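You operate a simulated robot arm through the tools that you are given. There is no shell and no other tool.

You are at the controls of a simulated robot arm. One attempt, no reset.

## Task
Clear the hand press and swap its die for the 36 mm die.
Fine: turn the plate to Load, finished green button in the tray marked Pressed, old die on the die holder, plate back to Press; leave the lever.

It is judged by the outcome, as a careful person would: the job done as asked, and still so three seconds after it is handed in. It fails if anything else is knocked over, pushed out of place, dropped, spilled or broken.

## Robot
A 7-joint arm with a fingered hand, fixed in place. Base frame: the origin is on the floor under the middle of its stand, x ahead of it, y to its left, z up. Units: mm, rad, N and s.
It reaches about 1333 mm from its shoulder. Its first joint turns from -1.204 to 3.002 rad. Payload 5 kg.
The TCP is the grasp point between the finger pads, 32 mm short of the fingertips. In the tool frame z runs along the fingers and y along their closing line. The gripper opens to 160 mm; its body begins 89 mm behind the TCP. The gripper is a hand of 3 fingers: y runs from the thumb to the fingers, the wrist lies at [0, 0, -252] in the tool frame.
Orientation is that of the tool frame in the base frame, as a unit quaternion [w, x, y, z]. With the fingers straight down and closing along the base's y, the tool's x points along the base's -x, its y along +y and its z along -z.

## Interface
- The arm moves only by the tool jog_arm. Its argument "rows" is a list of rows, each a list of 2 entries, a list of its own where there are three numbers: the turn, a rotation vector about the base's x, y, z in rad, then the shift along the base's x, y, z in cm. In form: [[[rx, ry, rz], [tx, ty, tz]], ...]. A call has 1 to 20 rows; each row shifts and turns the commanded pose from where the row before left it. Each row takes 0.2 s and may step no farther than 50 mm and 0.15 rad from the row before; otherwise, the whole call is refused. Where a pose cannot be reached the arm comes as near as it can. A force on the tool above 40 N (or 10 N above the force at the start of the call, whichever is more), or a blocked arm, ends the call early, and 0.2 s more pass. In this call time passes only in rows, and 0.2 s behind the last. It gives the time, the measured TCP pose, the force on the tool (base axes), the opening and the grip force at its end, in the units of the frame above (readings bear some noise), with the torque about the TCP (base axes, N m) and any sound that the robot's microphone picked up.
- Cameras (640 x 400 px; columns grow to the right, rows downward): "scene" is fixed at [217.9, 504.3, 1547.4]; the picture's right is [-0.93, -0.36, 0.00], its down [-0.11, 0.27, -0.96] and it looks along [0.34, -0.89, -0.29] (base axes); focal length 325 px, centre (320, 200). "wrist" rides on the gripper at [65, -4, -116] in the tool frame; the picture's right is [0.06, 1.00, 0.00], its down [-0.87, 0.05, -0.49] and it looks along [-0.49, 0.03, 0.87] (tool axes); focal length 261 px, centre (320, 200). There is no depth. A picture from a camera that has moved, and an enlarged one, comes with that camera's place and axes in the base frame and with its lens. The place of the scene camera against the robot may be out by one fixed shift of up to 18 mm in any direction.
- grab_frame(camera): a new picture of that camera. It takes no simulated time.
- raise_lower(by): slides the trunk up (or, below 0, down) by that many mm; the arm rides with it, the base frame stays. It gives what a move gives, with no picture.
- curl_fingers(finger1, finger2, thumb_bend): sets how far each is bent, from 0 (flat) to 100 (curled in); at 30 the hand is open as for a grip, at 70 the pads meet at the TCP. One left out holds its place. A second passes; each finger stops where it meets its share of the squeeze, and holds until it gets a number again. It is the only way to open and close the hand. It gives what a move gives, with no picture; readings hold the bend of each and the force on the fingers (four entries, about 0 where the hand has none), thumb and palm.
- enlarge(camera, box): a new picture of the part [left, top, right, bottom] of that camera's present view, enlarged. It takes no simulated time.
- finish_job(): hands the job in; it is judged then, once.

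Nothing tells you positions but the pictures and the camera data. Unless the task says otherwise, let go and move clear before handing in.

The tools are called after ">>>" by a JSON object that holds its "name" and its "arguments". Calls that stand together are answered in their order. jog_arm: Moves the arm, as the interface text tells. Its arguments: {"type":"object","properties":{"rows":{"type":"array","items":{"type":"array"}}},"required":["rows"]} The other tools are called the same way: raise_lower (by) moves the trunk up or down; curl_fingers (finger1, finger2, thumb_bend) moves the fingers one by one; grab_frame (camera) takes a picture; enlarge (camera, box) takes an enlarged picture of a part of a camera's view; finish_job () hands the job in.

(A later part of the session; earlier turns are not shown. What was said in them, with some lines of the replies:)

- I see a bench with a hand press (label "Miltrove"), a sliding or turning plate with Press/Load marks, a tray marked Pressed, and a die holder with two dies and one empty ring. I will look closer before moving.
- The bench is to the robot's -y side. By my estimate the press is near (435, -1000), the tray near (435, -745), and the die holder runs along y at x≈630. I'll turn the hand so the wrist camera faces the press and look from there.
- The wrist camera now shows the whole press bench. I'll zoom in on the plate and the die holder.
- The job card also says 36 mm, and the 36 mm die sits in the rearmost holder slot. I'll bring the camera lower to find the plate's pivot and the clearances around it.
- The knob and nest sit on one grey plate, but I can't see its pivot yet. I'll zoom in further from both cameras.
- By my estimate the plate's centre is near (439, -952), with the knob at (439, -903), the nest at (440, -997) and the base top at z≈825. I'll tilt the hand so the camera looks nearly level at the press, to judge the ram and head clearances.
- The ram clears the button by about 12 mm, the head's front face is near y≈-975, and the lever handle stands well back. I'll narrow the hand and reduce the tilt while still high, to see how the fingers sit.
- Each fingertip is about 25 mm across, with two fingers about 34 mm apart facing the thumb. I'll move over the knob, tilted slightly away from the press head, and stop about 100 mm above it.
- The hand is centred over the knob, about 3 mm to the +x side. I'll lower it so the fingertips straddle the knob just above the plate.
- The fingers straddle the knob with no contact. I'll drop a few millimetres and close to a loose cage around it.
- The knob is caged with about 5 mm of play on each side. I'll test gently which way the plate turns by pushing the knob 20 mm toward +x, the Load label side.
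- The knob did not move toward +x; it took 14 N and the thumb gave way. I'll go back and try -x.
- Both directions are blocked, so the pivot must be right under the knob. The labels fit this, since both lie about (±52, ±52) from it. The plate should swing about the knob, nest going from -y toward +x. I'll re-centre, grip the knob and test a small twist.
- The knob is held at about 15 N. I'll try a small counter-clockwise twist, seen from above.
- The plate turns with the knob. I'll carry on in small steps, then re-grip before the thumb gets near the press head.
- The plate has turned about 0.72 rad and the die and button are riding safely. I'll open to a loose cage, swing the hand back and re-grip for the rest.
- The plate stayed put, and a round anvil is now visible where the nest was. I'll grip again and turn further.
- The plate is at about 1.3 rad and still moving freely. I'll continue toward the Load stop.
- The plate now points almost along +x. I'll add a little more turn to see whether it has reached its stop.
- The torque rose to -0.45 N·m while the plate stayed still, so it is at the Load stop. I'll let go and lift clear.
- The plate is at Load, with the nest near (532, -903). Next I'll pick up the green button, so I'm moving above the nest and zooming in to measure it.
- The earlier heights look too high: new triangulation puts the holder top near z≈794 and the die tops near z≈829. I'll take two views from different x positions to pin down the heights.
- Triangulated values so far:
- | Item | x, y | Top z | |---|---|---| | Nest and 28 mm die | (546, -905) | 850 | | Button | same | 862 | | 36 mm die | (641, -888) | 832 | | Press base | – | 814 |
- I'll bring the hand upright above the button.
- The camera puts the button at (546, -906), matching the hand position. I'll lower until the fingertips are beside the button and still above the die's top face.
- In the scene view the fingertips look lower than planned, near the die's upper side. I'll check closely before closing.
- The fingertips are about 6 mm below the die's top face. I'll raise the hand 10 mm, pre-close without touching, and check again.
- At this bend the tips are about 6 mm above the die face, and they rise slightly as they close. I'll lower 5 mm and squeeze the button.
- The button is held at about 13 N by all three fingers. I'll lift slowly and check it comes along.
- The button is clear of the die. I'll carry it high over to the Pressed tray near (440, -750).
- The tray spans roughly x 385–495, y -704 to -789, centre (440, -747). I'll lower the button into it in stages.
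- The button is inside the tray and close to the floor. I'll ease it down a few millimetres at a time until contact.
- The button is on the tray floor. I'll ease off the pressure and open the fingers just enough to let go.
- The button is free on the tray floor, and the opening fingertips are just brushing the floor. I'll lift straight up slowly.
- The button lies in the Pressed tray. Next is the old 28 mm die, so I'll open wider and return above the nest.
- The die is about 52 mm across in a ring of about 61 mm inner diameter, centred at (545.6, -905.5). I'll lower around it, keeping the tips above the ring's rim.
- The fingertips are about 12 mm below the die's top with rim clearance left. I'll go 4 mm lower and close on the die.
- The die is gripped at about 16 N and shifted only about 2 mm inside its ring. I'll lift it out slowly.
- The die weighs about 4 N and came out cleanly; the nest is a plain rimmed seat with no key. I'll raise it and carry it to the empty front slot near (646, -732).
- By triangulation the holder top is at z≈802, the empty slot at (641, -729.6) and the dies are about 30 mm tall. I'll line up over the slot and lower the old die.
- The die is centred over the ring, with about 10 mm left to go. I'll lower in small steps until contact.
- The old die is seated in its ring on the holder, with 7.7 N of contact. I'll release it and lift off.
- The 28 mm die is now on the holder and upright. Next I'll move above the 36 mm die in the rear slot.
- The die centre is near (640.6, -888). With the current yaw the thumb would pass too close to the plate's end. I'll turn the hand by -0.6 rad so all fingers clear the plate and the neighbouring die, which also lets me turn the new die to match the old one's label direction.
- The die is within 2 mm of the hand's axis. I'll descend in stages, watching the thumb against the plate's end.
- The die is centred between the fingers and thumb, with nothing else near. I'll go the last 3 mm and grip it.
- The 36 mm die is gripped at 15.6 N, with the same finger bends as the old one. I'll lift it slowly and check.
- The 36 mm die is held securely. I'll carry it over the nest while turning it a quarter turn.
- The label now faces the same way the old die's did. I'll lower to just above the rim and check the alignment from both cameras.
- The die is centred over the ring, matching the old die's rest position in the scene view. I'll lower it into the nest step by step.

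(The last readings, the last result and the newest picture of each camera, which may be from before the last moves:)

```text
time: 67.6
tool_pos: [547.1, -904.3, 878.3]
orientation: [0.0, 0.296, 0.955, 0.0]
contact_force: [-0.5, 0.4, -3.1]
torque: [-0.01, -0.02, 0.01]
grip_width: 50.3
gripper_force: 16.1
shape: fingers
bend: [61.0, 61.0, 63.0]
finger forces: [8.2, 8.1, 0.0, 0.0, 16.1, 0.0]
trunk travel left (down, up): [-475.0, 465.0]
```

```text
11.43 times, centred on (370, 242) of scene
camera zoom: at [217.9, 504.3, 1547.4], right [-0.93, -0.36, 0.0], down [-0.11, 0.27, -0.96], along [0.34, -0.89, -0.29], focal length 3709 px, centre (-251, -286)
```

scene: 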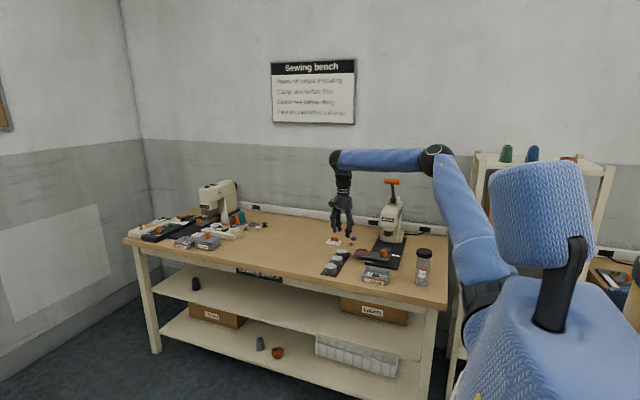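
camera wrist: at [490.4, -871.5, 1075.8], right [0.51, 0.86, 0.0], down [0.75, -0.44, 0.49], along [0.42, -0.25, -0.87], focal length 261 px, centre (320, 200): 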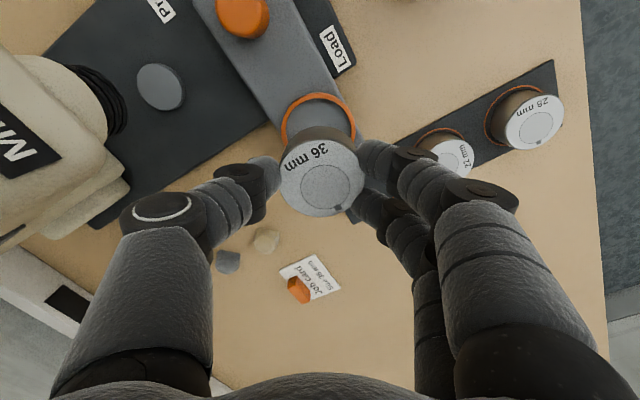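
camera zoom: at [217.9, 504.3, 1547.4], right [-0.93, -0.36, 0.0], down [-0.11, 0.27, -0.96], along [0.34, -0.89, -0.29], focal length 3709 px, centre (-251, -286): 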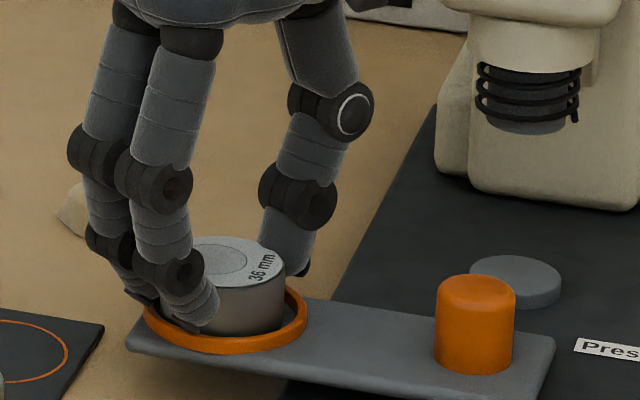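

>>> {"name": "jog_arm", "arguments": {"rows": [[[0, 0, 0], [0, 0, -0.12]]]}}

>>> {"name": "jog_arm", "arguments": {"rows": [[[0, 0, 0], [0, 0, -0.12]]]}}

>>> {"name": "enlarge", "arguments": {"camera": "scene", "box": [345, 225, 395, 260]}}

```text
time: 68.0
tool_pos: [545.8, -903.9, 878.5]
orientation: [0.0, 0.295, 0.955, -0.001]
contact_force: [-1.6, -0.2, 4.4]
torque: [0.0, 0.02, 0.0]
grip_width: 49.9
gripper_force: 17.2
shape: fingers
bend: [61.0, 61.0, 63.0]
finger forces: [8.8, 8.2, 0.0, 0.0, 17.3, 0.0]
trunk travel left (down, up): [-475.0, 465.0]
```

```text
time: 68.4
tool_pos: [546.4, -903.4, 877.7]
orientation: [0.001, 0.297, 0.955, -0.001]
contact_force: [-0.1, -1.9, 11.7]
torque: [-0.06, 0.02, 0.02]
grip_width: 50.1
gripper_force: 18.5
shape: fingers
bend: [62.0, 62.0, 63.0]
finger forces: [9.0, 9.0, 0.1, 0.1, 18.6, 0.0]
trunk travel left (down, up): [-475.0, 465.0]
```

```text
11.43 times, centred on (370, 242) of scene
camera zoom: at [217.9, 504.3, 1547.4], right [-0.93, -0.36, 0.0], down [-0.11, 0.27, -0.96], along [0.34, -0.89, -0.29], focal length 3709 px, centre (-251, -286)
```

zoom: 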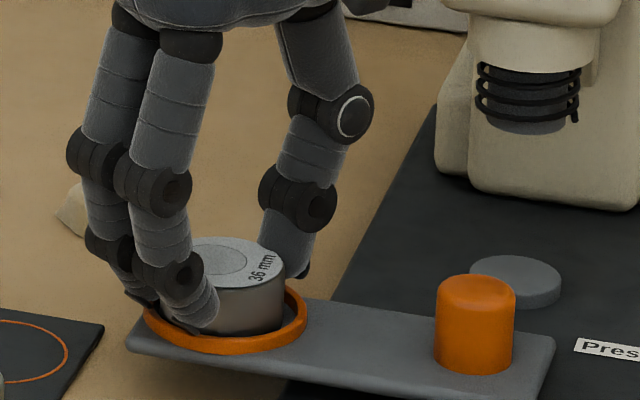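

The die is seated, with 11.7 N of contact. I'll back off 2 mm to clear the rim, release, and lift away.

>>> {"name": "jog_arm", "arguments": {"rows": [[[0, 0, 0], [0, 0, 0.22]]]}}

>>> {"name": "curl_fingers", "arguments": {"finger1": 57, "finger2": 57, "thumb_bend": 57}}

>>> {"name": "enlarge", "arguments": {"camera": "scene", "box": [345, 225, 395, 260]}}

>>> {"name": "enlarge", "arguments": {"camera": "wrist", "box": [220, 60, 420, 230]}}

```text
time: 68.8
tool_pos: [545.0, -902.6, 879.1]
orientation: [0.0, 0.296, 0.955, 0.0]
contact_force: [0.1, -0.4, 4.5]
torque: [0.02, -0.06, 0.01]
grip_width: 49.9
gripper_force: 17.7
shape: fingers
bend: [62.0, 62.0, 63.0]
finger forces: [9.2, 9.1, 0.0, 0.1, 17.4, 0.1]
trunk travel left (down, up): [-475.0, 465.0]
```

```text
time: 69.8
tool_pos: [547.2, -904.0, 877.4]
orientation: [0.001, 0.295, 0.955, 0.0]
contact_force: [-0.1, 0.2, 0.5]
torque: [0.0, -0.03, 0.0]
grip_width: 62.6
gripper_force: 0.1
shape: fingers
bend: [56.0, 56.0, 56.0]
finger forces: [0.0, 0.0, 0.1, 0.0, 0.0, 0.0]
trunk travel left (down, up): [-475.0, 465.0]
```

```text
11.43 times, centred on (370, 242) of scene
camera zoom: at [217.9, 504.3, 1547.4], right [-0.93, -0.36, 0.0], down [-0.11, 0.27, -0.96], along [0.34, -0.89, -0.29], focal length 3709 px, centre (-251, -286)
```

zoom: 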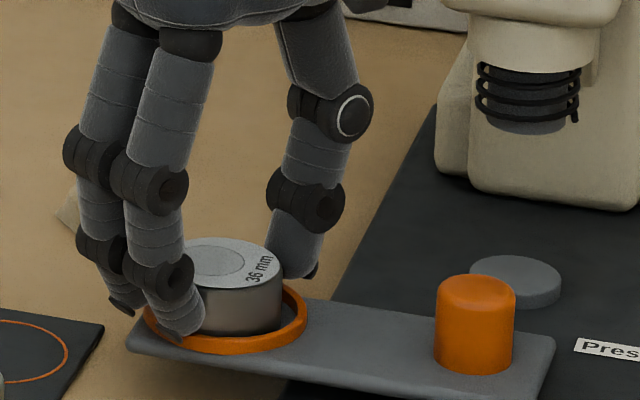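

```text
2.35 times, centred on (320, 145) of wrist
camera zoom: at [490.1, -870.9, 993.4], right [0.51, 0.86, 0.0], down [0.75, -0.45, 0.49], along [0.42, -0.25, -0.87], focal length 613 px, centre (320, 329)
```

zoom: 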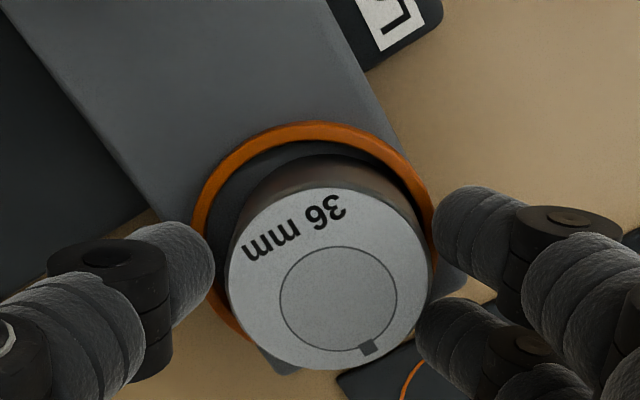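

>>> {"name": "jog_arm", "arguments": {"rows": [[[0, 0, 0], [0, 0, 1.0]], [[0, 0, 0], [0, 0, 2.0]], [[0, 0, 0], [0, 0, 3.0]], [[0, 0, 0], [0, 0, 4.0]]]}}

>>> {"name": "grab_frame", "arguments": {"camera": "wrist"}}

>>> {"name": "enlarge", "arguments": {"camera": "scene", "box": [335, 215, 405, 270]}}

```text
time: 70.8
tool_pos: [546.3, -902.0, 978.7]
orientation: [0.001, 0.296, 0.955, 0.001]
contact_force: [0.0, 0.1, 0.4]
torque: [-0.02, -0.04, -0.01]
grip_width: 62.4
gripper_force: 0.0
shape: fingers
bend: [56.0, 56.0, 56.0]
finger forces: [0.0, 0.1, 0.1, 0.0, 0.0, 0.0]
trunk travel left (down, up): [-475.0, 465.0]
```

```text
taken
camera wrist: at [489.9, -869.0, 1094.0], right [0.51, 0.86, 0.0], down [0.75, -0.45, 0.49], along [0.42, -0.25, -0.87], focal length 261 px, centre (320, 200)
```

wrist: 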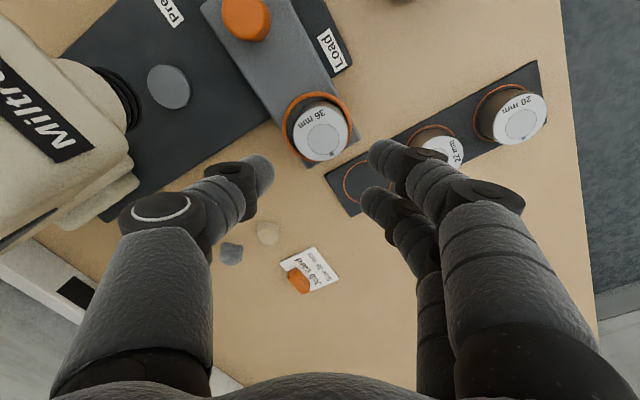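

```text
7.27 times, centred on (370, 242) of scene
camera zoom: at [217.9, 504.3, 1547.4], right [-0.93, -0.36, 0.0], down [-0.11, 0.27, -0.96], along [0.34, -0.89, -0.29], focal length 2360 px, centre (-44, -109)
```

zoom: 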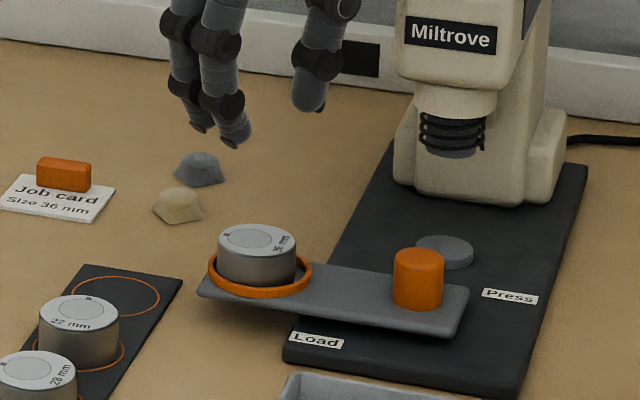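

The 36 mm die sits flat and centred in the nest. To bring the plate back to Press, I'll back the hand away from the press head, tilt it as before, and approach the knob again.

>>> {"name": "jog_arm", "arguments": {"rows": [[[0, 0, 0], [0, 4, 1]], [[0, 0, -0.1175], [-2.8, 0.6, 0.5]], [[0, 0, -0.1175], [-2.8, 0.5, 0.5]], [[0, 0, -0.1175], [-2.8, 0.3, 0]], [[0, 0, -0.1175], [-2.8, 0.2, 0]], [[-0.1316, -0.0719, 0], [0, 0, 0]], [[-0.1316, -0.0719, 0], [0, 0, 0]]]}}

>>> {"name": "grab_frame", "arguments": {"camera": "wrist"}}

>>> {"name": "enlarge", "arguments": {"camera": "scene", "box": [325, 180, 435, 280]}}

```text
time: 72.4
tool_pos: [434.9, -847.6, 999.1]
orientation: [0.13, 0.503, 0.851, -0.077]
contact_force: [0.2, 0.1, 0.4]
torque: [0.02, 0.02, 0.0]
grip_width: 62.8
gripper_force: 0.1
shape: fingers
bend: [56.0, 56.0, 56.0]
finger forces: [0.0, 0.1, 0.1, 0.0, 0.0, 0.0]
trunk travel left (down, up): [-475.0, 465.0]
```

```text
taken
camera wrist: at [384.4, -765.4, 1089.5], right [0.85, 0.53, -0.02], down [0.38, -0.57, 0.73], along [0.38, -0.62, -0.69], focal length 261 px, centre (320, 200)
```

wrist: 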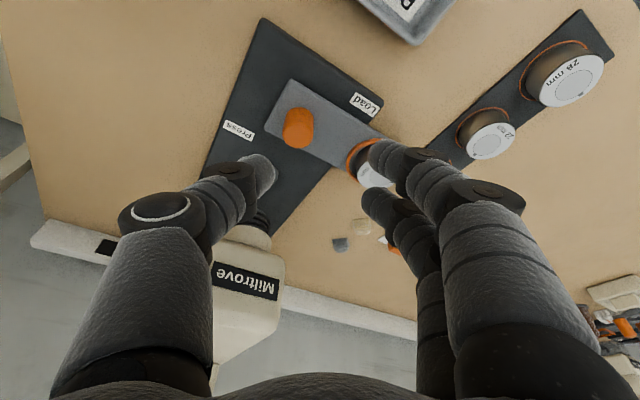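

```text
4.00 times, centred on (380, 230) of scene
camera zoom: at [217.9, 504.3, 1547.4], right [-0.93, -0.36, 0.0], down [-0.11, 0.27, -0.96], along [0.34, -0.89, -0.29], focal length 1298 px, centre (80, 80)
```

zoom: 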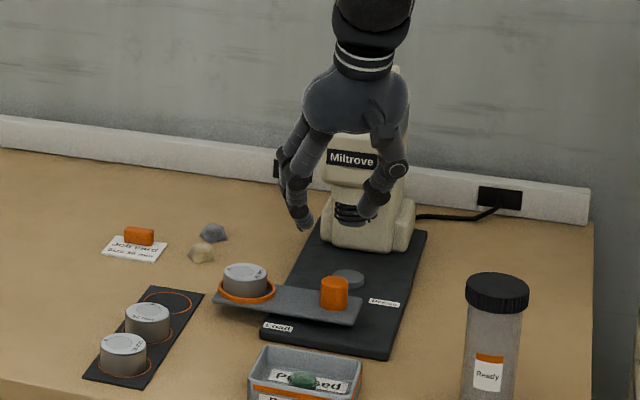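

>>> {"name": "jog_arm", "arguments": {"rows": [[[0, 0, 0], [0, -2.5, -2.5]], [[0, 0, 0], [0, -2.35, -2.4]], [[0, 0, 0], [0, 0, -2.0]]]}}

>>> {"name": "grab_frame", "arguments": {"camera": "wrist"}}

```text
time: 73.2
tool_pos: [433.8, -896.2, 929.3]
orientation: [0.128, 0.504, 0.85, -0.077]
contact_force: [0.3, -0.5, 0.4]
torque: [0.03, 0.0, 0.02]
grip_width: 62.6
gripper_force: 0.1
shape: fingers
bend: [56.0, 56.0, 56.0]
finger forces: [0.1, 0.1, 0.0, 0.1, 0.0, 0.0]
trunk travel left (down, up): [-475.0, 465.0]
```

```text
taken
camera wrist: at [384.0, -814.7, 1020.6], right [0.85, 0.53, -0.02], down [0.38, -0.57, 0.73], along [0.37, -0.62, -0.69], focal length 261 px, centre (320, 200)
```

wrist: 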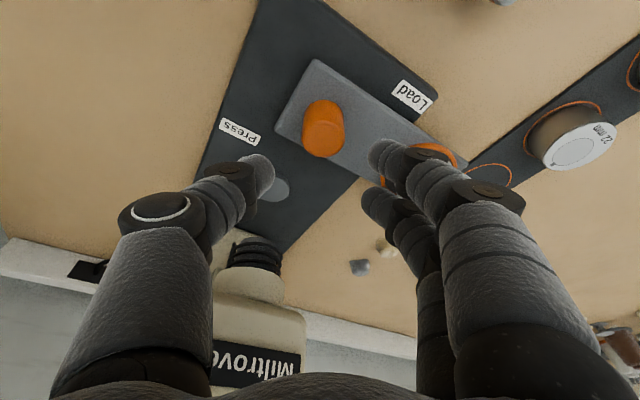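

The knob lines up between the fingers. I'll lower to the same grip height as before.

>>> {"name": "jog_arm", "arguments": {"rows": [[[0, 0, 0], [0.05, 0, -2.0]], [[0, 0, 0], [0, 0, -1.7]], [[0, 0, 0], [0, 0, -1.4]]]}}

>>> {"name": "grab_frame", "arguments": {"camera": "wrist"}}

>>> {"name": "enlarge", "arguments": {"camera": "scene", "box": [345, 205, 415, 265]}}

```text
time: 74.0
tool_pos: [433.5, -897.7, 878.3]
orientation: [0.128, 0.505, 0.85, -0.077]
contact_force: [0.3, 0.0, -0.6]
torque: [-0.01, 0.03, 0.0]
grip_width: 62.7
gripper_force: 0.0
shape: fingers
bend: [56.0, 56.0, 56.0]
finger forces: [0.0, 0.0, 0.1, 0.1, 0.1, 0.0]
trunk travel left (down, up): [-475.0, 465.0]
```

```text
taken
camera wrist: at [382.9, -815.9, 969.7], right [0.85, 0.53, -0.02], down [0.38, -0.58, 0.73], along [0.37, -0.62, -0.69], focal length 261 px, centre (320, 200)
```

wrist: 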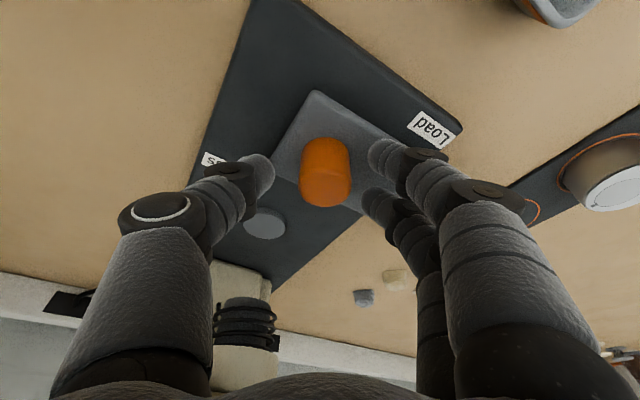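

```text
6.67 times, centred on (380, 235) of scene
camera zoom: at [217.9, 504.3, 1547.4], right [-0.93, -0.36, 0.0], down [-0.11, 0.27, -0.96], along [0.34, -0.89, -0.29], focal length 2164 px, centre (-80, -33)
```

zoom: 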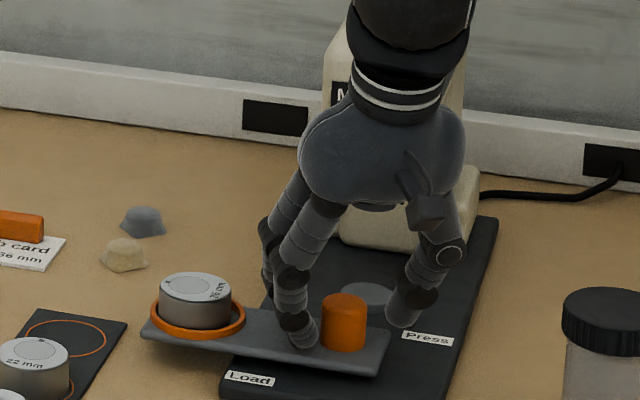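

>>> {"name": "curl_fingers", "arguments": {"finger1": 72, "finger2": 72, "thumb_bend": 72}}

>>> {"name": "jog_arm", "arguments": {"rows": [[[0, 0, -0.1], [0.089, 0.043, 0]], [[0, 0, -0.1], [0.093, 0.034, 0]], [[0, 0, -0.1], [0.096, 0.025, 0]], [[0, 0, -0.1], [0.098, 0.015, 0]], [[0, 0, -0.1], [0.099, 0.005, 0]]]}}

>>> {"name": "grab_frame", "arguments": {"camera": "wrist"}}

>>> {"name": "enlarge", "arguments": {"camera": "scene", "box": [345, 205, 415, 265]}}

```text
time: 75.0
tool_pos: [433.3, -898.2, 877.9]
orientation: [0.128, 0.504, 0.851, -0.076]
contact_force: [3.8, 2.7, -4.5]
torque: [0.1, -0.03, 0.03]
grip_width: 28.3
gripper_force: 15.5
shape: fingers
bend: [68.0, 66.0, 67.0]
finger forces: [7.9, 10.5, 0.1, 0.1, 12.9, 0.0]
trunk travel left (down, up): [-475.0, 465.0]
```

```text
time: 76.2
tool_pos: [438.1, -894.7, 877.7]
orientation: [0.105, 0.7, 0.698, -0.105]
contact_force: [-0.1, 7.9, -5.9]
torque: [0.25, 0.13, -0.01]
grip_width: 28.3
gripper_force: 16.4
shape: fingers
bend: [70.0, 67.0, 67.0]
finger forces: [9.0, 8.5, 0.0, 0.0, 15.5, 0.0]
trunk travel left (down, up): [-475.0, 465.0]
```

```text
taken
camera wrist: at [434.6, -799.6, 969.3], right [1.0, 0.06, -0.02], down [0.05, -0.69, 0.73], along [0.03, -0.73, -0.69], focal length 261 px, centre (320, 200)
```

wrist: 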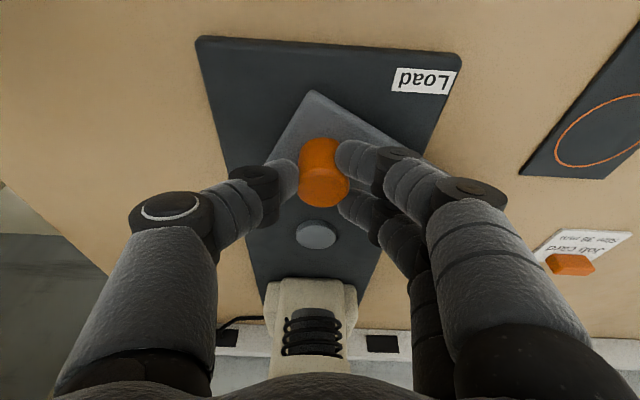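

```text
6.67 times, centred on (380, 235) of scene
camera zoom: at [217.9, 504.3, 1547.4], right [-0.93, -0.36, 0.0], down [-0.11, 0.27, -0.96], along [0.34, -0.89, -0.29], focal length 2164 px, centre (-80, -33)
```

zoom: 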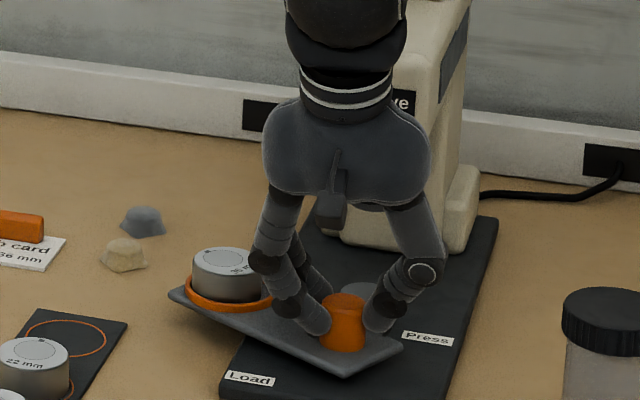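

The plate follows, with the new die riding steadily. I'll keep turning.

>>> {"name": "jog_arm", "arguments": {"rows": [[[0, 0, -0.1], [0.099, -0.005, 0]], [[0, 0, -0.1], [0.098, -0.015, 0]], [[0, 0, -0.1], [0.096, -0.025, 0]], [[0, 0, -0.1], [0.093, -0.034, 0]]]}}

>>> {"name": "grab_frame", "arguments": {"camera": "wrist"}}

>>> {"name": "enlarge", "arguments": {"camera": "scene", "box": [345, 205, 415, 265]}}

```text
time: 77.2
tool_pos: [442.7, -895.5, 877.4]
orientation: [0.082, 0.824, 0.546, -0.125]
contact_force: [0.5, 13.5, -3.3]
torque: [0.38, 0.05, -0.03]
grip_width: 28.4
gripper_force: 17.1
shape: fingers
bend: [70.0, 67.0, 67.0]
finger forces: [9.7, 7.5, 0.0, 0.0, 17.3, 0.1]
trunk travel left (down, up): [-475.0, 465.0]
```

```text
taken
camera wrist: at [477.0, -806.2, 969.1], right [0.94, -0.33, -0.02], down [-0.22, -0.65, 0.73], along [-0.26, -0.68, -0.69], focal length 261 px, centre (320, 200)
```

wrist: 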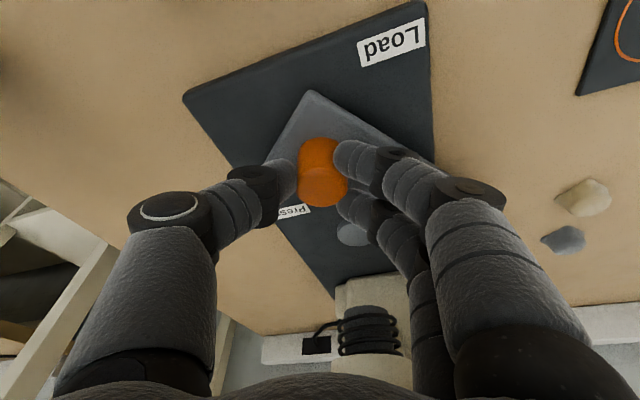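

```text
6.67 times, centred on (380, 235) of scene
camera zoom: at [217.9, 504.3, 1547.4], right [-0.93, -0.36, 0.0], down [-0.11, 0.27, -0.96], along [0.34, -0.89, -0.29], focal length 2164 px, centre (-80, -33)
```

zoom: 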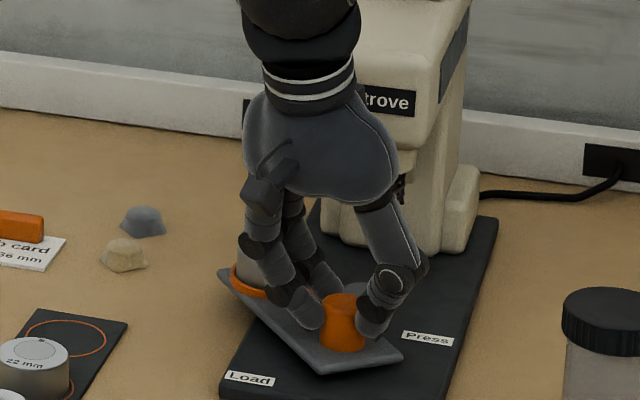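

About halfway round. I'll open to a loose cage, swing the hand back and re-grip for the second half.

>>> {"name": "curl_fingers", "arguments": {"finger1": 58, "finger2": 58, "thumb_bend": 58}}

>>> {"name": "jog_arm", "arguments": {"rows": [[[0, 0, 0.1], [-0.093, 0.034, 0]], [[0, 0, 0.1], [-0.096, 0.025, 0]], [[0, 0, 0.1], [-0.098, 0.015, 0]], [[0, 0, 0.1], [-0.099, 0.005, 0]], [[0, 0, 0.1], [-0.099, -0.005, 0]], [[0, 0, 0.1], [-0.098, -0.015, 0]], [[0, 0, 0.1], [-0.096, -0.025, 0]], [[0, 0, 0.1], [-0.093, -0.034, 0]], [[0, 0, 0.1], [-0.089, -0.043, 0]]]}}

>>> {"name": "grab_frame", "arguments": {"camera": "wrist"}}

>>> {"name": "enlarge", "arguments": {"camera": "scene", "box": [345, 205, 415, 265]}}

```text
time: 78.2
tool_pos: [444.3, -895.8, 878.8]
orientation: [0.082, 0.824, 0.546, -0.125]
contact_force: [-1.0, -0.7, 0.3]
torque: [0.01, 0.01, 0.0]
grip_width: 58.3
gripper_force: 0.0
shape: fingers
bend: [57.0, 57.0, 57.0]
finger forces: [0.0, 0.1, 0.0, 0.1, 0.1, 0.0]
trunk travel left (down, up): [-475.0, 465.0]
```

```text
time: 80.2
tool_pos: [435.2, -896.0, 878.8]
orientation: [0.129, 0.503, 0.851, -0.076]
contact_force: [0.6, -0.4, 0.0]
torque: [-0.03, 0.02, -0.03]
grip_width: 58.5
gripper_force: 0.0
shape: fingers
bend: [57.0, 57.0, 57.0]
finger forces: [0.0, 0.0, 0.0, 0.1, 0.1, 0.0]
trunk travel left (down, up): [-475.0, 465.0]
```

```text
taken
camera wrist: at [384.0, -814.1, 969.2], right [0.85, 0.53, -0.02], down [0.38, -0.57, 0.73], along [0.38, -0.62, -0.69], focal length 261 px, centre (320, 200)
```

wrist: 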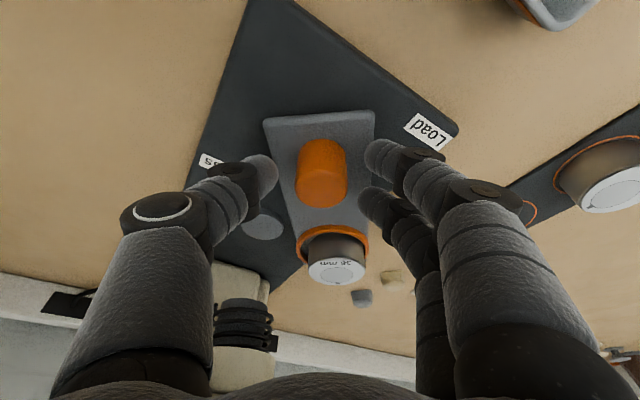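

```text
6.67 times, centred on (380, 235) of scene
camera zoom: at [217.9, 504.3, 1547.4], right [-0.93, -0.36, 0.0], down [-0.11, 0.27, -0.96], along [0.34, -0.89, -0.29], focal length 2164 px, centre (-80, -33)
```

zoom: 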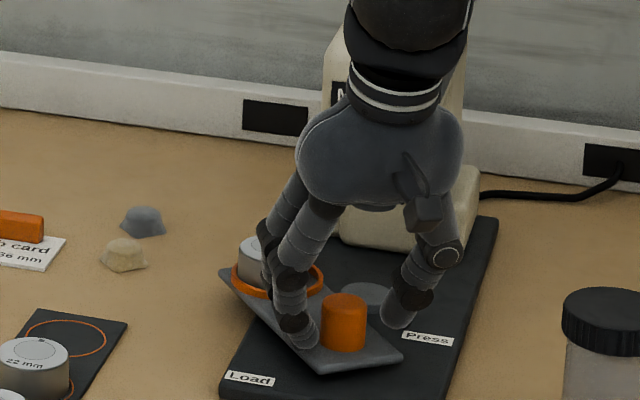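

Re-gripping, then turning the rest of the way toward Press.

>>> {"name": "curl_fingers", "arguments": {"finger1": 72, "finger2": 72, "thumb_bend": 72}}

>>> {"name": "jog_arm", "arguments": {"rows": [[[0, 0, -0.1], [0.089, 0.05, 0]], [[0, 0, -0.1], [0.093, 0.044, 0]], [[0, 0, -0.1], [0.096, 0.03, 0]], [[0, 0, -0.1], [0.098, 0.02, 0]], [[0, 0, -0.1], [0.099, 0.015, 0]]]}}

>>> {"name": "grab_frame", "arguments": {"camera": "wrist"}}

>>> {"name": "enlarge", "arguments": {"camera": "scene", "box": [345, 205, 415, 265]}}

```text
time: 81.2
tool_pos: [434.3, -896.1, 877.6]
orientation: [0.128, 0.505, 0.85, -0.076]
contact_force: [1.1, 0.8, -7.1]
torque: [0.05, 0.09, -0.01]
grip_width: 27.6
gripper_force: 14.9
shape: fingers
bend: [69.0, 66.0, 67.0]
finger forces: [6.2, 9.6, 0.0, 0.1, 14.4, 0.0]
trunk travel left (down, up): [-475.0, 465.0]
```

```text
time: 82.4
tool_pos: [439.6, -894.8, 877.6]
orientation: [0.104, 0.699, 0.699, -0.106]
contact_force: [1.1, 9.0, -12.7]
torque: [0.34, 0.05, -0.05]
grip_width: 27.9
gripper_force: 15.6
shape: fingers
bend: [70.0, 67.0, 67.0]
finger forces: [9.2, 8.2, 0.0, 0.0, 14.4, 0.0]
trunk travel left (down, up): [-475.0, 465.0]
```

```text
taken
camera wrist: at [435.3, -799.3, 968.8], right [1.0, 0.06, -0.02], down [0.05, -0.69, 0.73], along [0.03, -0.73, -0.69], focal length 261 px, centre (320, 200)
```

wrist: 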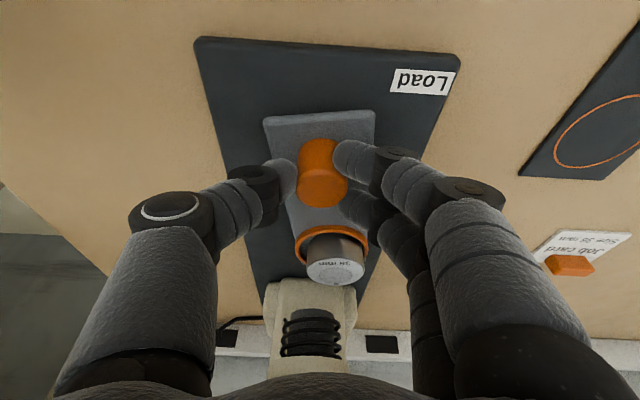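

```text
6.67 times, centred on (380, 235) of scene
camera zoom: at [217.9, 504.3, 1547.4], right [-0.93, -0.36, 0.0], down [-0.11, 0.27, -0.96], along [0.34, -0.89, -0.29], focal length 2164 px, centre (-80, -33)
```

zoom: 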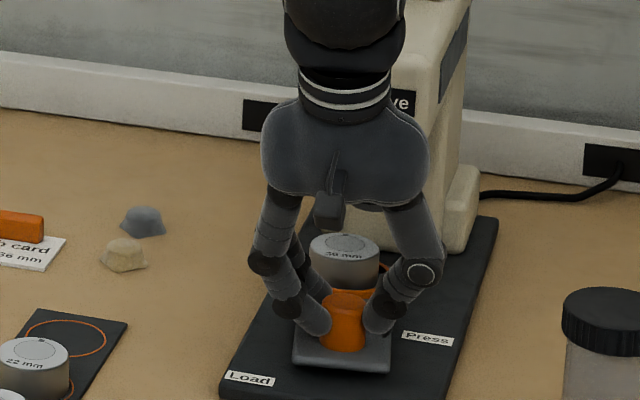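

The plate is nearly at Press, about 0.15 rad short. I'll continue gently to the stop.

>>> {"name": "jog_arm", "arguments": {"rows": [[[0, 0, -0.08], [0.079, 0.005, 0]], [[0, 0, -0.08], [0.079, 0, 0]]]}}

>>> {"name": "enlarge", "arguments": {"camera": "wrist", "box": [180, 20, 480, 300]}}

>>> {"name": "enlarge", "arguments": {"camera": "scene", "box": [345, 205, 415, 265]}}

```text
time: 83.0
tool_pos: [439.8, -894.2, 877.5]
orientation: [0.097, 0.753, 0.641, -0.115]
contact_force: [0.6, 7.2, -12.8]
torque: [0.27, 0.03, 0.03]
grip_width: 28.1
gripper_force: 15.9
shape: fingers
bend: [70.0, 67.0, 67.0]
finger forces: [8.8, 8.5, 0.1, 0.1, 13.7, 0.0]
trunk travel left (down, up): [-475.0, 465.0]
```

```text
1.43 times, centred on (330, 160) of wrist
camera zoom: at [452.5, -799.8, 968.8], right [0.99, -0.1, -0.02], down [-0.06, -0.69, 0.73], along [-0.09, -0.72, -0.69], focal length 372 px, centre (306, 257)
```

zoom: 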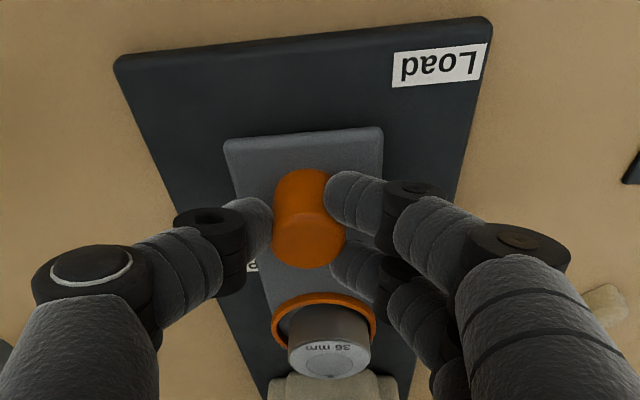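

```text
6.67 times, centred on (380, 235) of scene
camera zoom: at [217.9, 504.3, 1547.4], right [-0.93, -0.36, 0.0], down [-0.11, 0.27, -0.96], along [0.34, -0.89, -0.29], focal length 2164 px, centre (-80, -33)
```

zoom: 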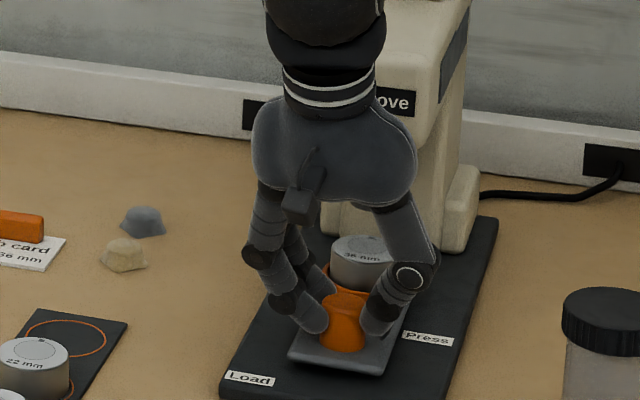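

>>> {"name": "jog_arm", "arguments": {"rows": [[[0, 0, -0.05], [0.049, -0.003, 0]], [[0, 0, -0.05], [0.049, -0.005, 0]]]}}

>>> {"name": "enlarge", "arguments": {"camera": "wrist", "box": [180, 20, 480, 300]}}

>>> {"name": "enlarge", "arguments": {"camera": "scene", "box": [345, 205, 415, 265]}}

```text
time: 83.6
tool_pos: [442.8, -894.1, 878.3]
orientation: [0.09, 0.784, 0.602, -0.119]
contact_force: [-0.8, 8.6, -13.3]
torque: [0.33, 0.03, 0.3]
grip_width: 27.5
gripper_force: 16.6
shape: fingers
bend: [70.0, 67.0, 67.0]
finger forces: [14.0, 7.0, 0.1, 0.0, 13.0, 0.0]
trunk travel left (down, up): [-475.0, 465.0]
```

```text
1.43 times, centred on (330, 160) of wrist
camera zoom: at [463.3, -801.4, 969.1], right [0.98, -0.2, -0.02], down [-0.12, -0.68, 0.73], along [-0.16, -0.71, -0.69], focal length 372 px, centre (306, 257)
```

zoom: 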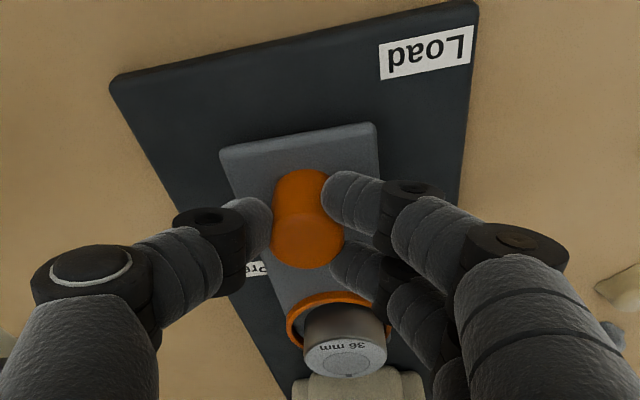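

```text
6.67 times, centred on (380, 235) of scene
camera zoom: at [217.9, 504.3, 1547.4], right [-0.93, -0.36, 0.0], down [-0.11, 0.27, -0.96], along [0.34, -0.89, -0.29], focal length 2164 px, centre (-80, -33)
```

zoom: 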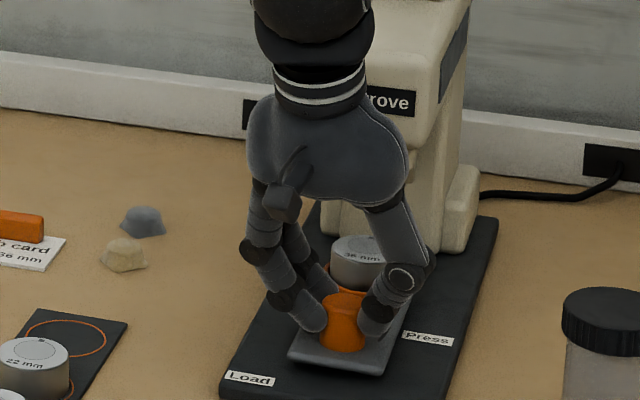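

The torque rose to 0.30 N·m while the plate stayed still, so it appears to be against the Press stop. I'll nudge slightly more to make sure, then compare.

>>> {"name": "jog_arm", "arguments": {"rows": [[[0, 0, -0.05], [0.048, -0.01, 0]], [[0, 0, -0.05], [0.047, -0.014, 0]]]}}

>>> {"name": "enlarge", "arguments": {"camera": "scene", "box": [345, 205, 415, 265]}}

>>> {"name": "enlarge", "arguments": {"camera": "wrist", "box": [180, 20, 480, 300]}}

```text
time: 84.2
tool_pos: [442.9, -895.2, 878.2]
orientation: [0.085, 0.813, 0.563, -0.124]
contact_force: [0.6, 5.5, -6.5]
torque: [0.2, -0.05, 0.36]
grip_width: 26.9
gripper_force: 17.5
shape: fingers
bend: [70.0, 68.0, 67.0]
finger forces: [13.4, 7.0, 0.1, 0.1, 14.3, 0.1]
trunk travel left (down, up): [-475.0, 465.0]
```

```text
6.67 times, centred on (380, 235) of scene
camera zoom: at [217.9, 504.3, 1547.4], right [-0.93, -0.36, 0.0], down [-0.11, 0.27, -0.96], along [0.34, -0.89, -0.29], focal length 2164 px, centre (-80, -33)
```

zoom: 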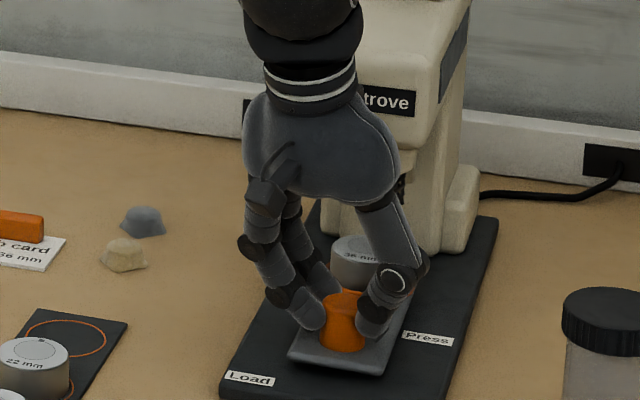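

```text
1.43 times, centred on (330, 160) of wrist
camera zoom: at [474.0, -804.4, 969.2], right [0.95, -0.3, -0.02], down [-0.19, -0.66, 0.73], along [-0.23, -0.69, -0.69], focal length 372 px, centre (306, 257)
```

zoom: 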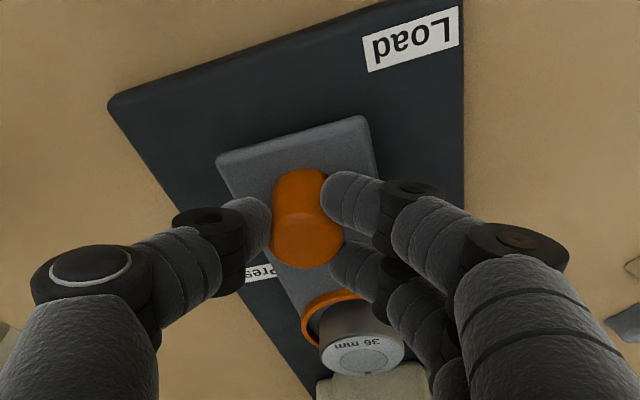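

The hand now just slips round the knob while the plate stays put, so it is at the stop. I'll release, lift clear, and compare with the starting picture.

>>> {"name": "curl_fingers", "arguments": {"finger1": 57, "finger2": 57, "thumb_bend": 57}}

>>> {"name": "jog_arm", "arguments": {"rows": [[[0, 0, 0], [0, 0, 1.5]], [[0, 0, 0], [0, 0, 2.5]], [[0, 0, 0.1], [0, 2, 3]], [[0, 0, 0.1], [0, 4, 3]], [[0, 0, 0.1], [0, 4, 3]], [[0, 0, 0.07], [0, 4, 2]]]}}

>>> {"name": "grab_frame", "arguments": {"camera": "wrist"}}

>>> {"name": "enlarge", "arguments": {"camera": "scene", "box": [360, 215, 410, 275]}}

```text
time: 85.2
tool_pos: [442.8, -895.5, 877.7]
orientation: [0.085, 0.813, 0.563, -0.123]
contact_force: [-0.1, 0.9, 0.5]
torque: [-0.02, 0.01, 0.02]
grip_width: 62.2
gripper_force: 0.0
shape: fingers
bend: [56.0, 56.0, 56.0]
finger forces: [0.0, 0.0, 0.0, 0.0, 0.1, 0.1]
trunk travel left (down, up): [-475.0, 465.0]
```

```text
time: 86.6
tool_pos: [444.2, -755.1, 1028.5]
orientation: [0.106, 0.695, 0.704, -0.104]
contact_force: [-0.1, 1.3, 0.3]
torque: [-0.09, -0.03, 0.03]
grip_width: 62.4
gripper_force: 0.0
shape: fingers
bend: [56.0, 56.0, 56.0]
finger forces: [0.0, 0.1, 0.0, 0.1, 0.0, 0.1]
trunk travel left (down, up): [-475.0, 465.0]
```

```text
taken
camera wrist: at [438.5, -659.4, 1119.8], right [1.0, 0.07, -0.02], down [0.06, -0.68, 0.73], along [0.04, -0.73, -0.69], focal length 261 px, centre (320, 200)
```

wrist: 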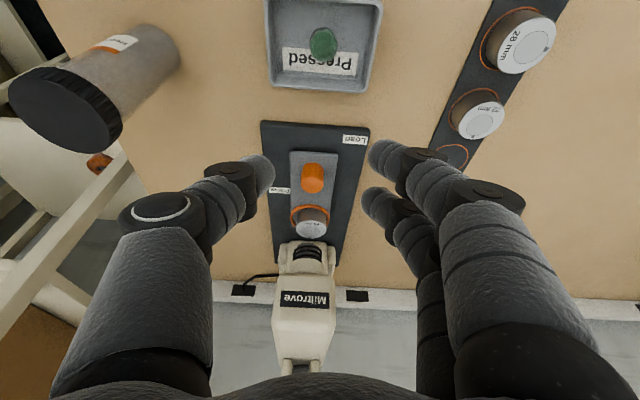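

```text
6.67 times, centred on (385, 245) of scene
camera zoom: at [217.9, 504.3, 1547.4], right [-0.93, -0.36, 0.0], down [-0.11, 0.27, -0.96], along [0.34, -0.89, -0.29], focal length 2164 px, centre (-113, -100)
```

zoom: 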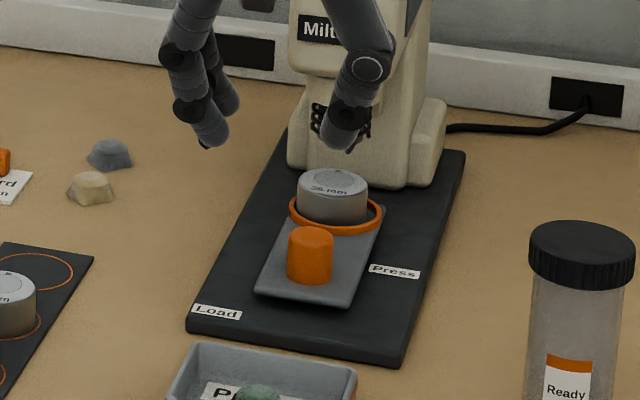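

The plate corners and ring match the starting picture exactly. I'll check how the new die sits in the nest.

>>> {"name": "enlarge", "arguments": {"camera": "wrist", "box": [270, 140, 360, 260]}}

>>> {"name": "enlarge", "arguments": {"camera": "scene", "box": [370, 232, 400, 252]}}

>>> {"name": "enlarge", "arguments": {"camera": "scene", "box": [310, 225, 400, 290]}}

```text
3.33 times, centred on (315, 200) of wrist
camera zoom: at [438.5, -659.4, 1119.8], right [1.0, 0.07, -0.02], down [0.06, -0.68, 0.73], along [0.04, -0.73, -0.69], focal length 869 px, centre (337, 200)
```

zoom: 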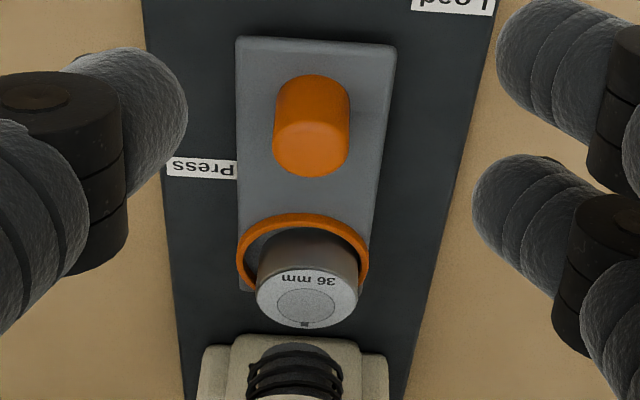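

```text
16.00 times, centred on (385, 242) of scene
camera zoom: at [217.9, 504.3, 1547.4], right [-0.93, -0.36, 0.0], down [-0.11, 0.27, -0.96], along [0.34, -0.89, -0.29], focal length 5193 px, centre (-720, -472)
```

zoom: 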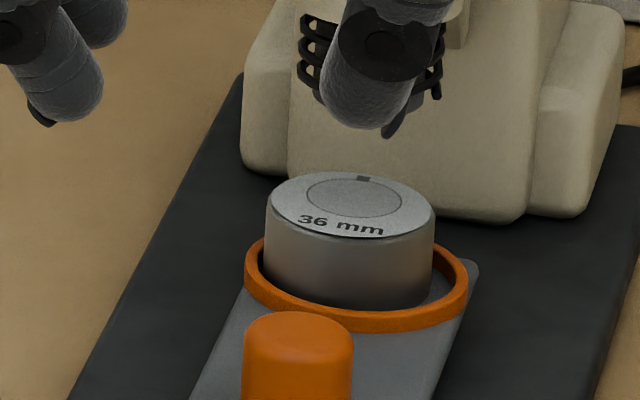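

```text
6.15 times, centred on (355, 258) of scene
camera zoom: at [217.9, 504.3, 1547.4], right [-0.93, -0.36, 0.0], down [-0.11, 0.27, -0.96], along [0.34, -0.89, -0.29], focal length 1997 px, centre (105, -154)
```

zoom: 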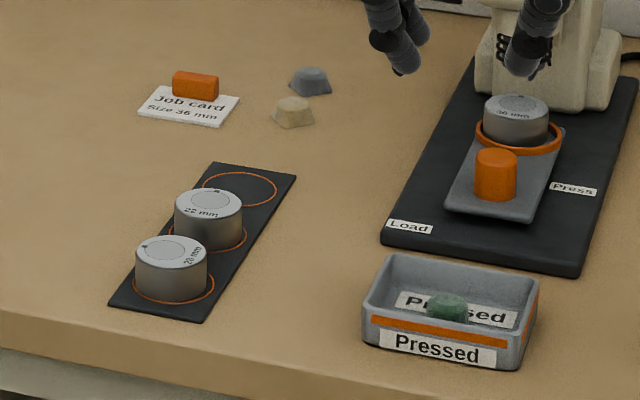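

The 36 mm die is seated upright in the nest at Press. The old die is on the holder, the button is in the tray, and nothing else has moved. I'll back the arm well clear and take a final look.

>>> {"name": "jog_arm", "arguments": {"rows": [[[0, 0, 0], [0, 2, 4]], [[0, 0, 0], [0, 2, 4]], [[0, 0, 0], [0.5, 2, 4]], [[0, 0, 0], [0.5, 2, 4]], [[0.15, 0, 0], [0.5, 1.5, 0]], [[0.15, 0, 0], [0.5, 1, 0]]]}}

>>> {"name": "grab_frame", "arguments": {"camera": "scene"}}

>>> {"name": "enlarge", "arguments": {"camera": "scene", "box": [300, 170, 460, 300]}}

>>> {"name": "grab_frame", "arguments": {"camera": "wrist"}}

```text
time: 88.0
tool_pos: [464.2, -648.6, 1188.2]
orientation: [0.001, 0.704, 0.711, 0.002]
contact_force: [-0.6, -0.7, 0.2]
torque: [0.0, -0.01, -0.01]
grip_width: 62.6
gripper_force: 0.0
shape: fingers
bend: [56.0, 56.0, 56.0]
finger forces: [0.1, 0.0, 0.0, 0.0, 0.0, 0.1]
trunk travel left (down, up): [-475.0, 465.0]
```

```text
taken
```

scene: 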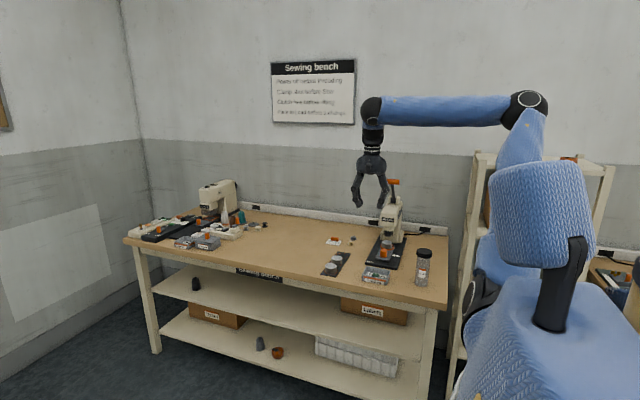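

```text
3.08 times, centred on (380, 235) of scene
camera zoom: at [217.9, 504.3, 1547.4], right [-0.93, -0.36, 0.0], down [-0.11, 0.27, -0.96], along [0.34, -0.89, -0.29], focal length 999 px, centre (135, 92)
```

zoom: 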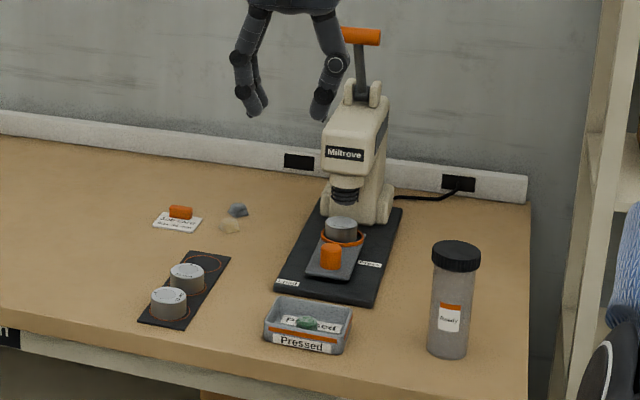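

```text
taken
camera wrist: at [458.9, -584.2, 1303.5], right [1.0, 0.07, 0.0], down [0.06, -0.87, 0.49], along [0.04, -0.49, -0.87], focal length 261 px, centre (320, 200)
```

wrist: 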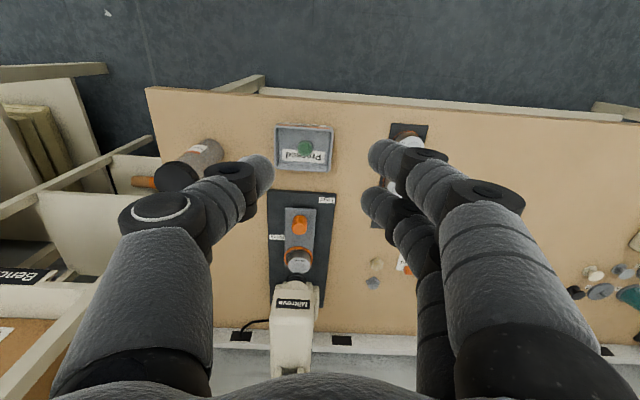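

Everything is as asked: the plate is back at Press with the 36 mm die in the nest, the 28 mm die is on the holder, and the green button is in the Pressed tray. The lever is untouched and the arm is clear, so I'm handing the job in.

>>> {"name": "finish_job", "arguments": {}}

```text
The job is handed in.
```

The press is cleared and its die is swapped for the 36 mm one. I've handed the job in.

- **Plate:** I turned it to Load for the change, then back to Press until it met its stop. In the final pictures it sits exactly where it started.
- **Button:** the finished green button is in the tray marked Pressed.
- **Old die:** the 28 mm die is in the front slot of the die holder. Its label is turned a quarter turn from the 22 mm die beside it.
- **New die:** the 36 mm die sits flat in the nest with its label facing front, as the old one's did. It is about 2 mm off centre, within the nest's normal play.
- **Lever and the rest of the bench:** I didn't touch the lever, and nothing else looks moved in the final pictures.
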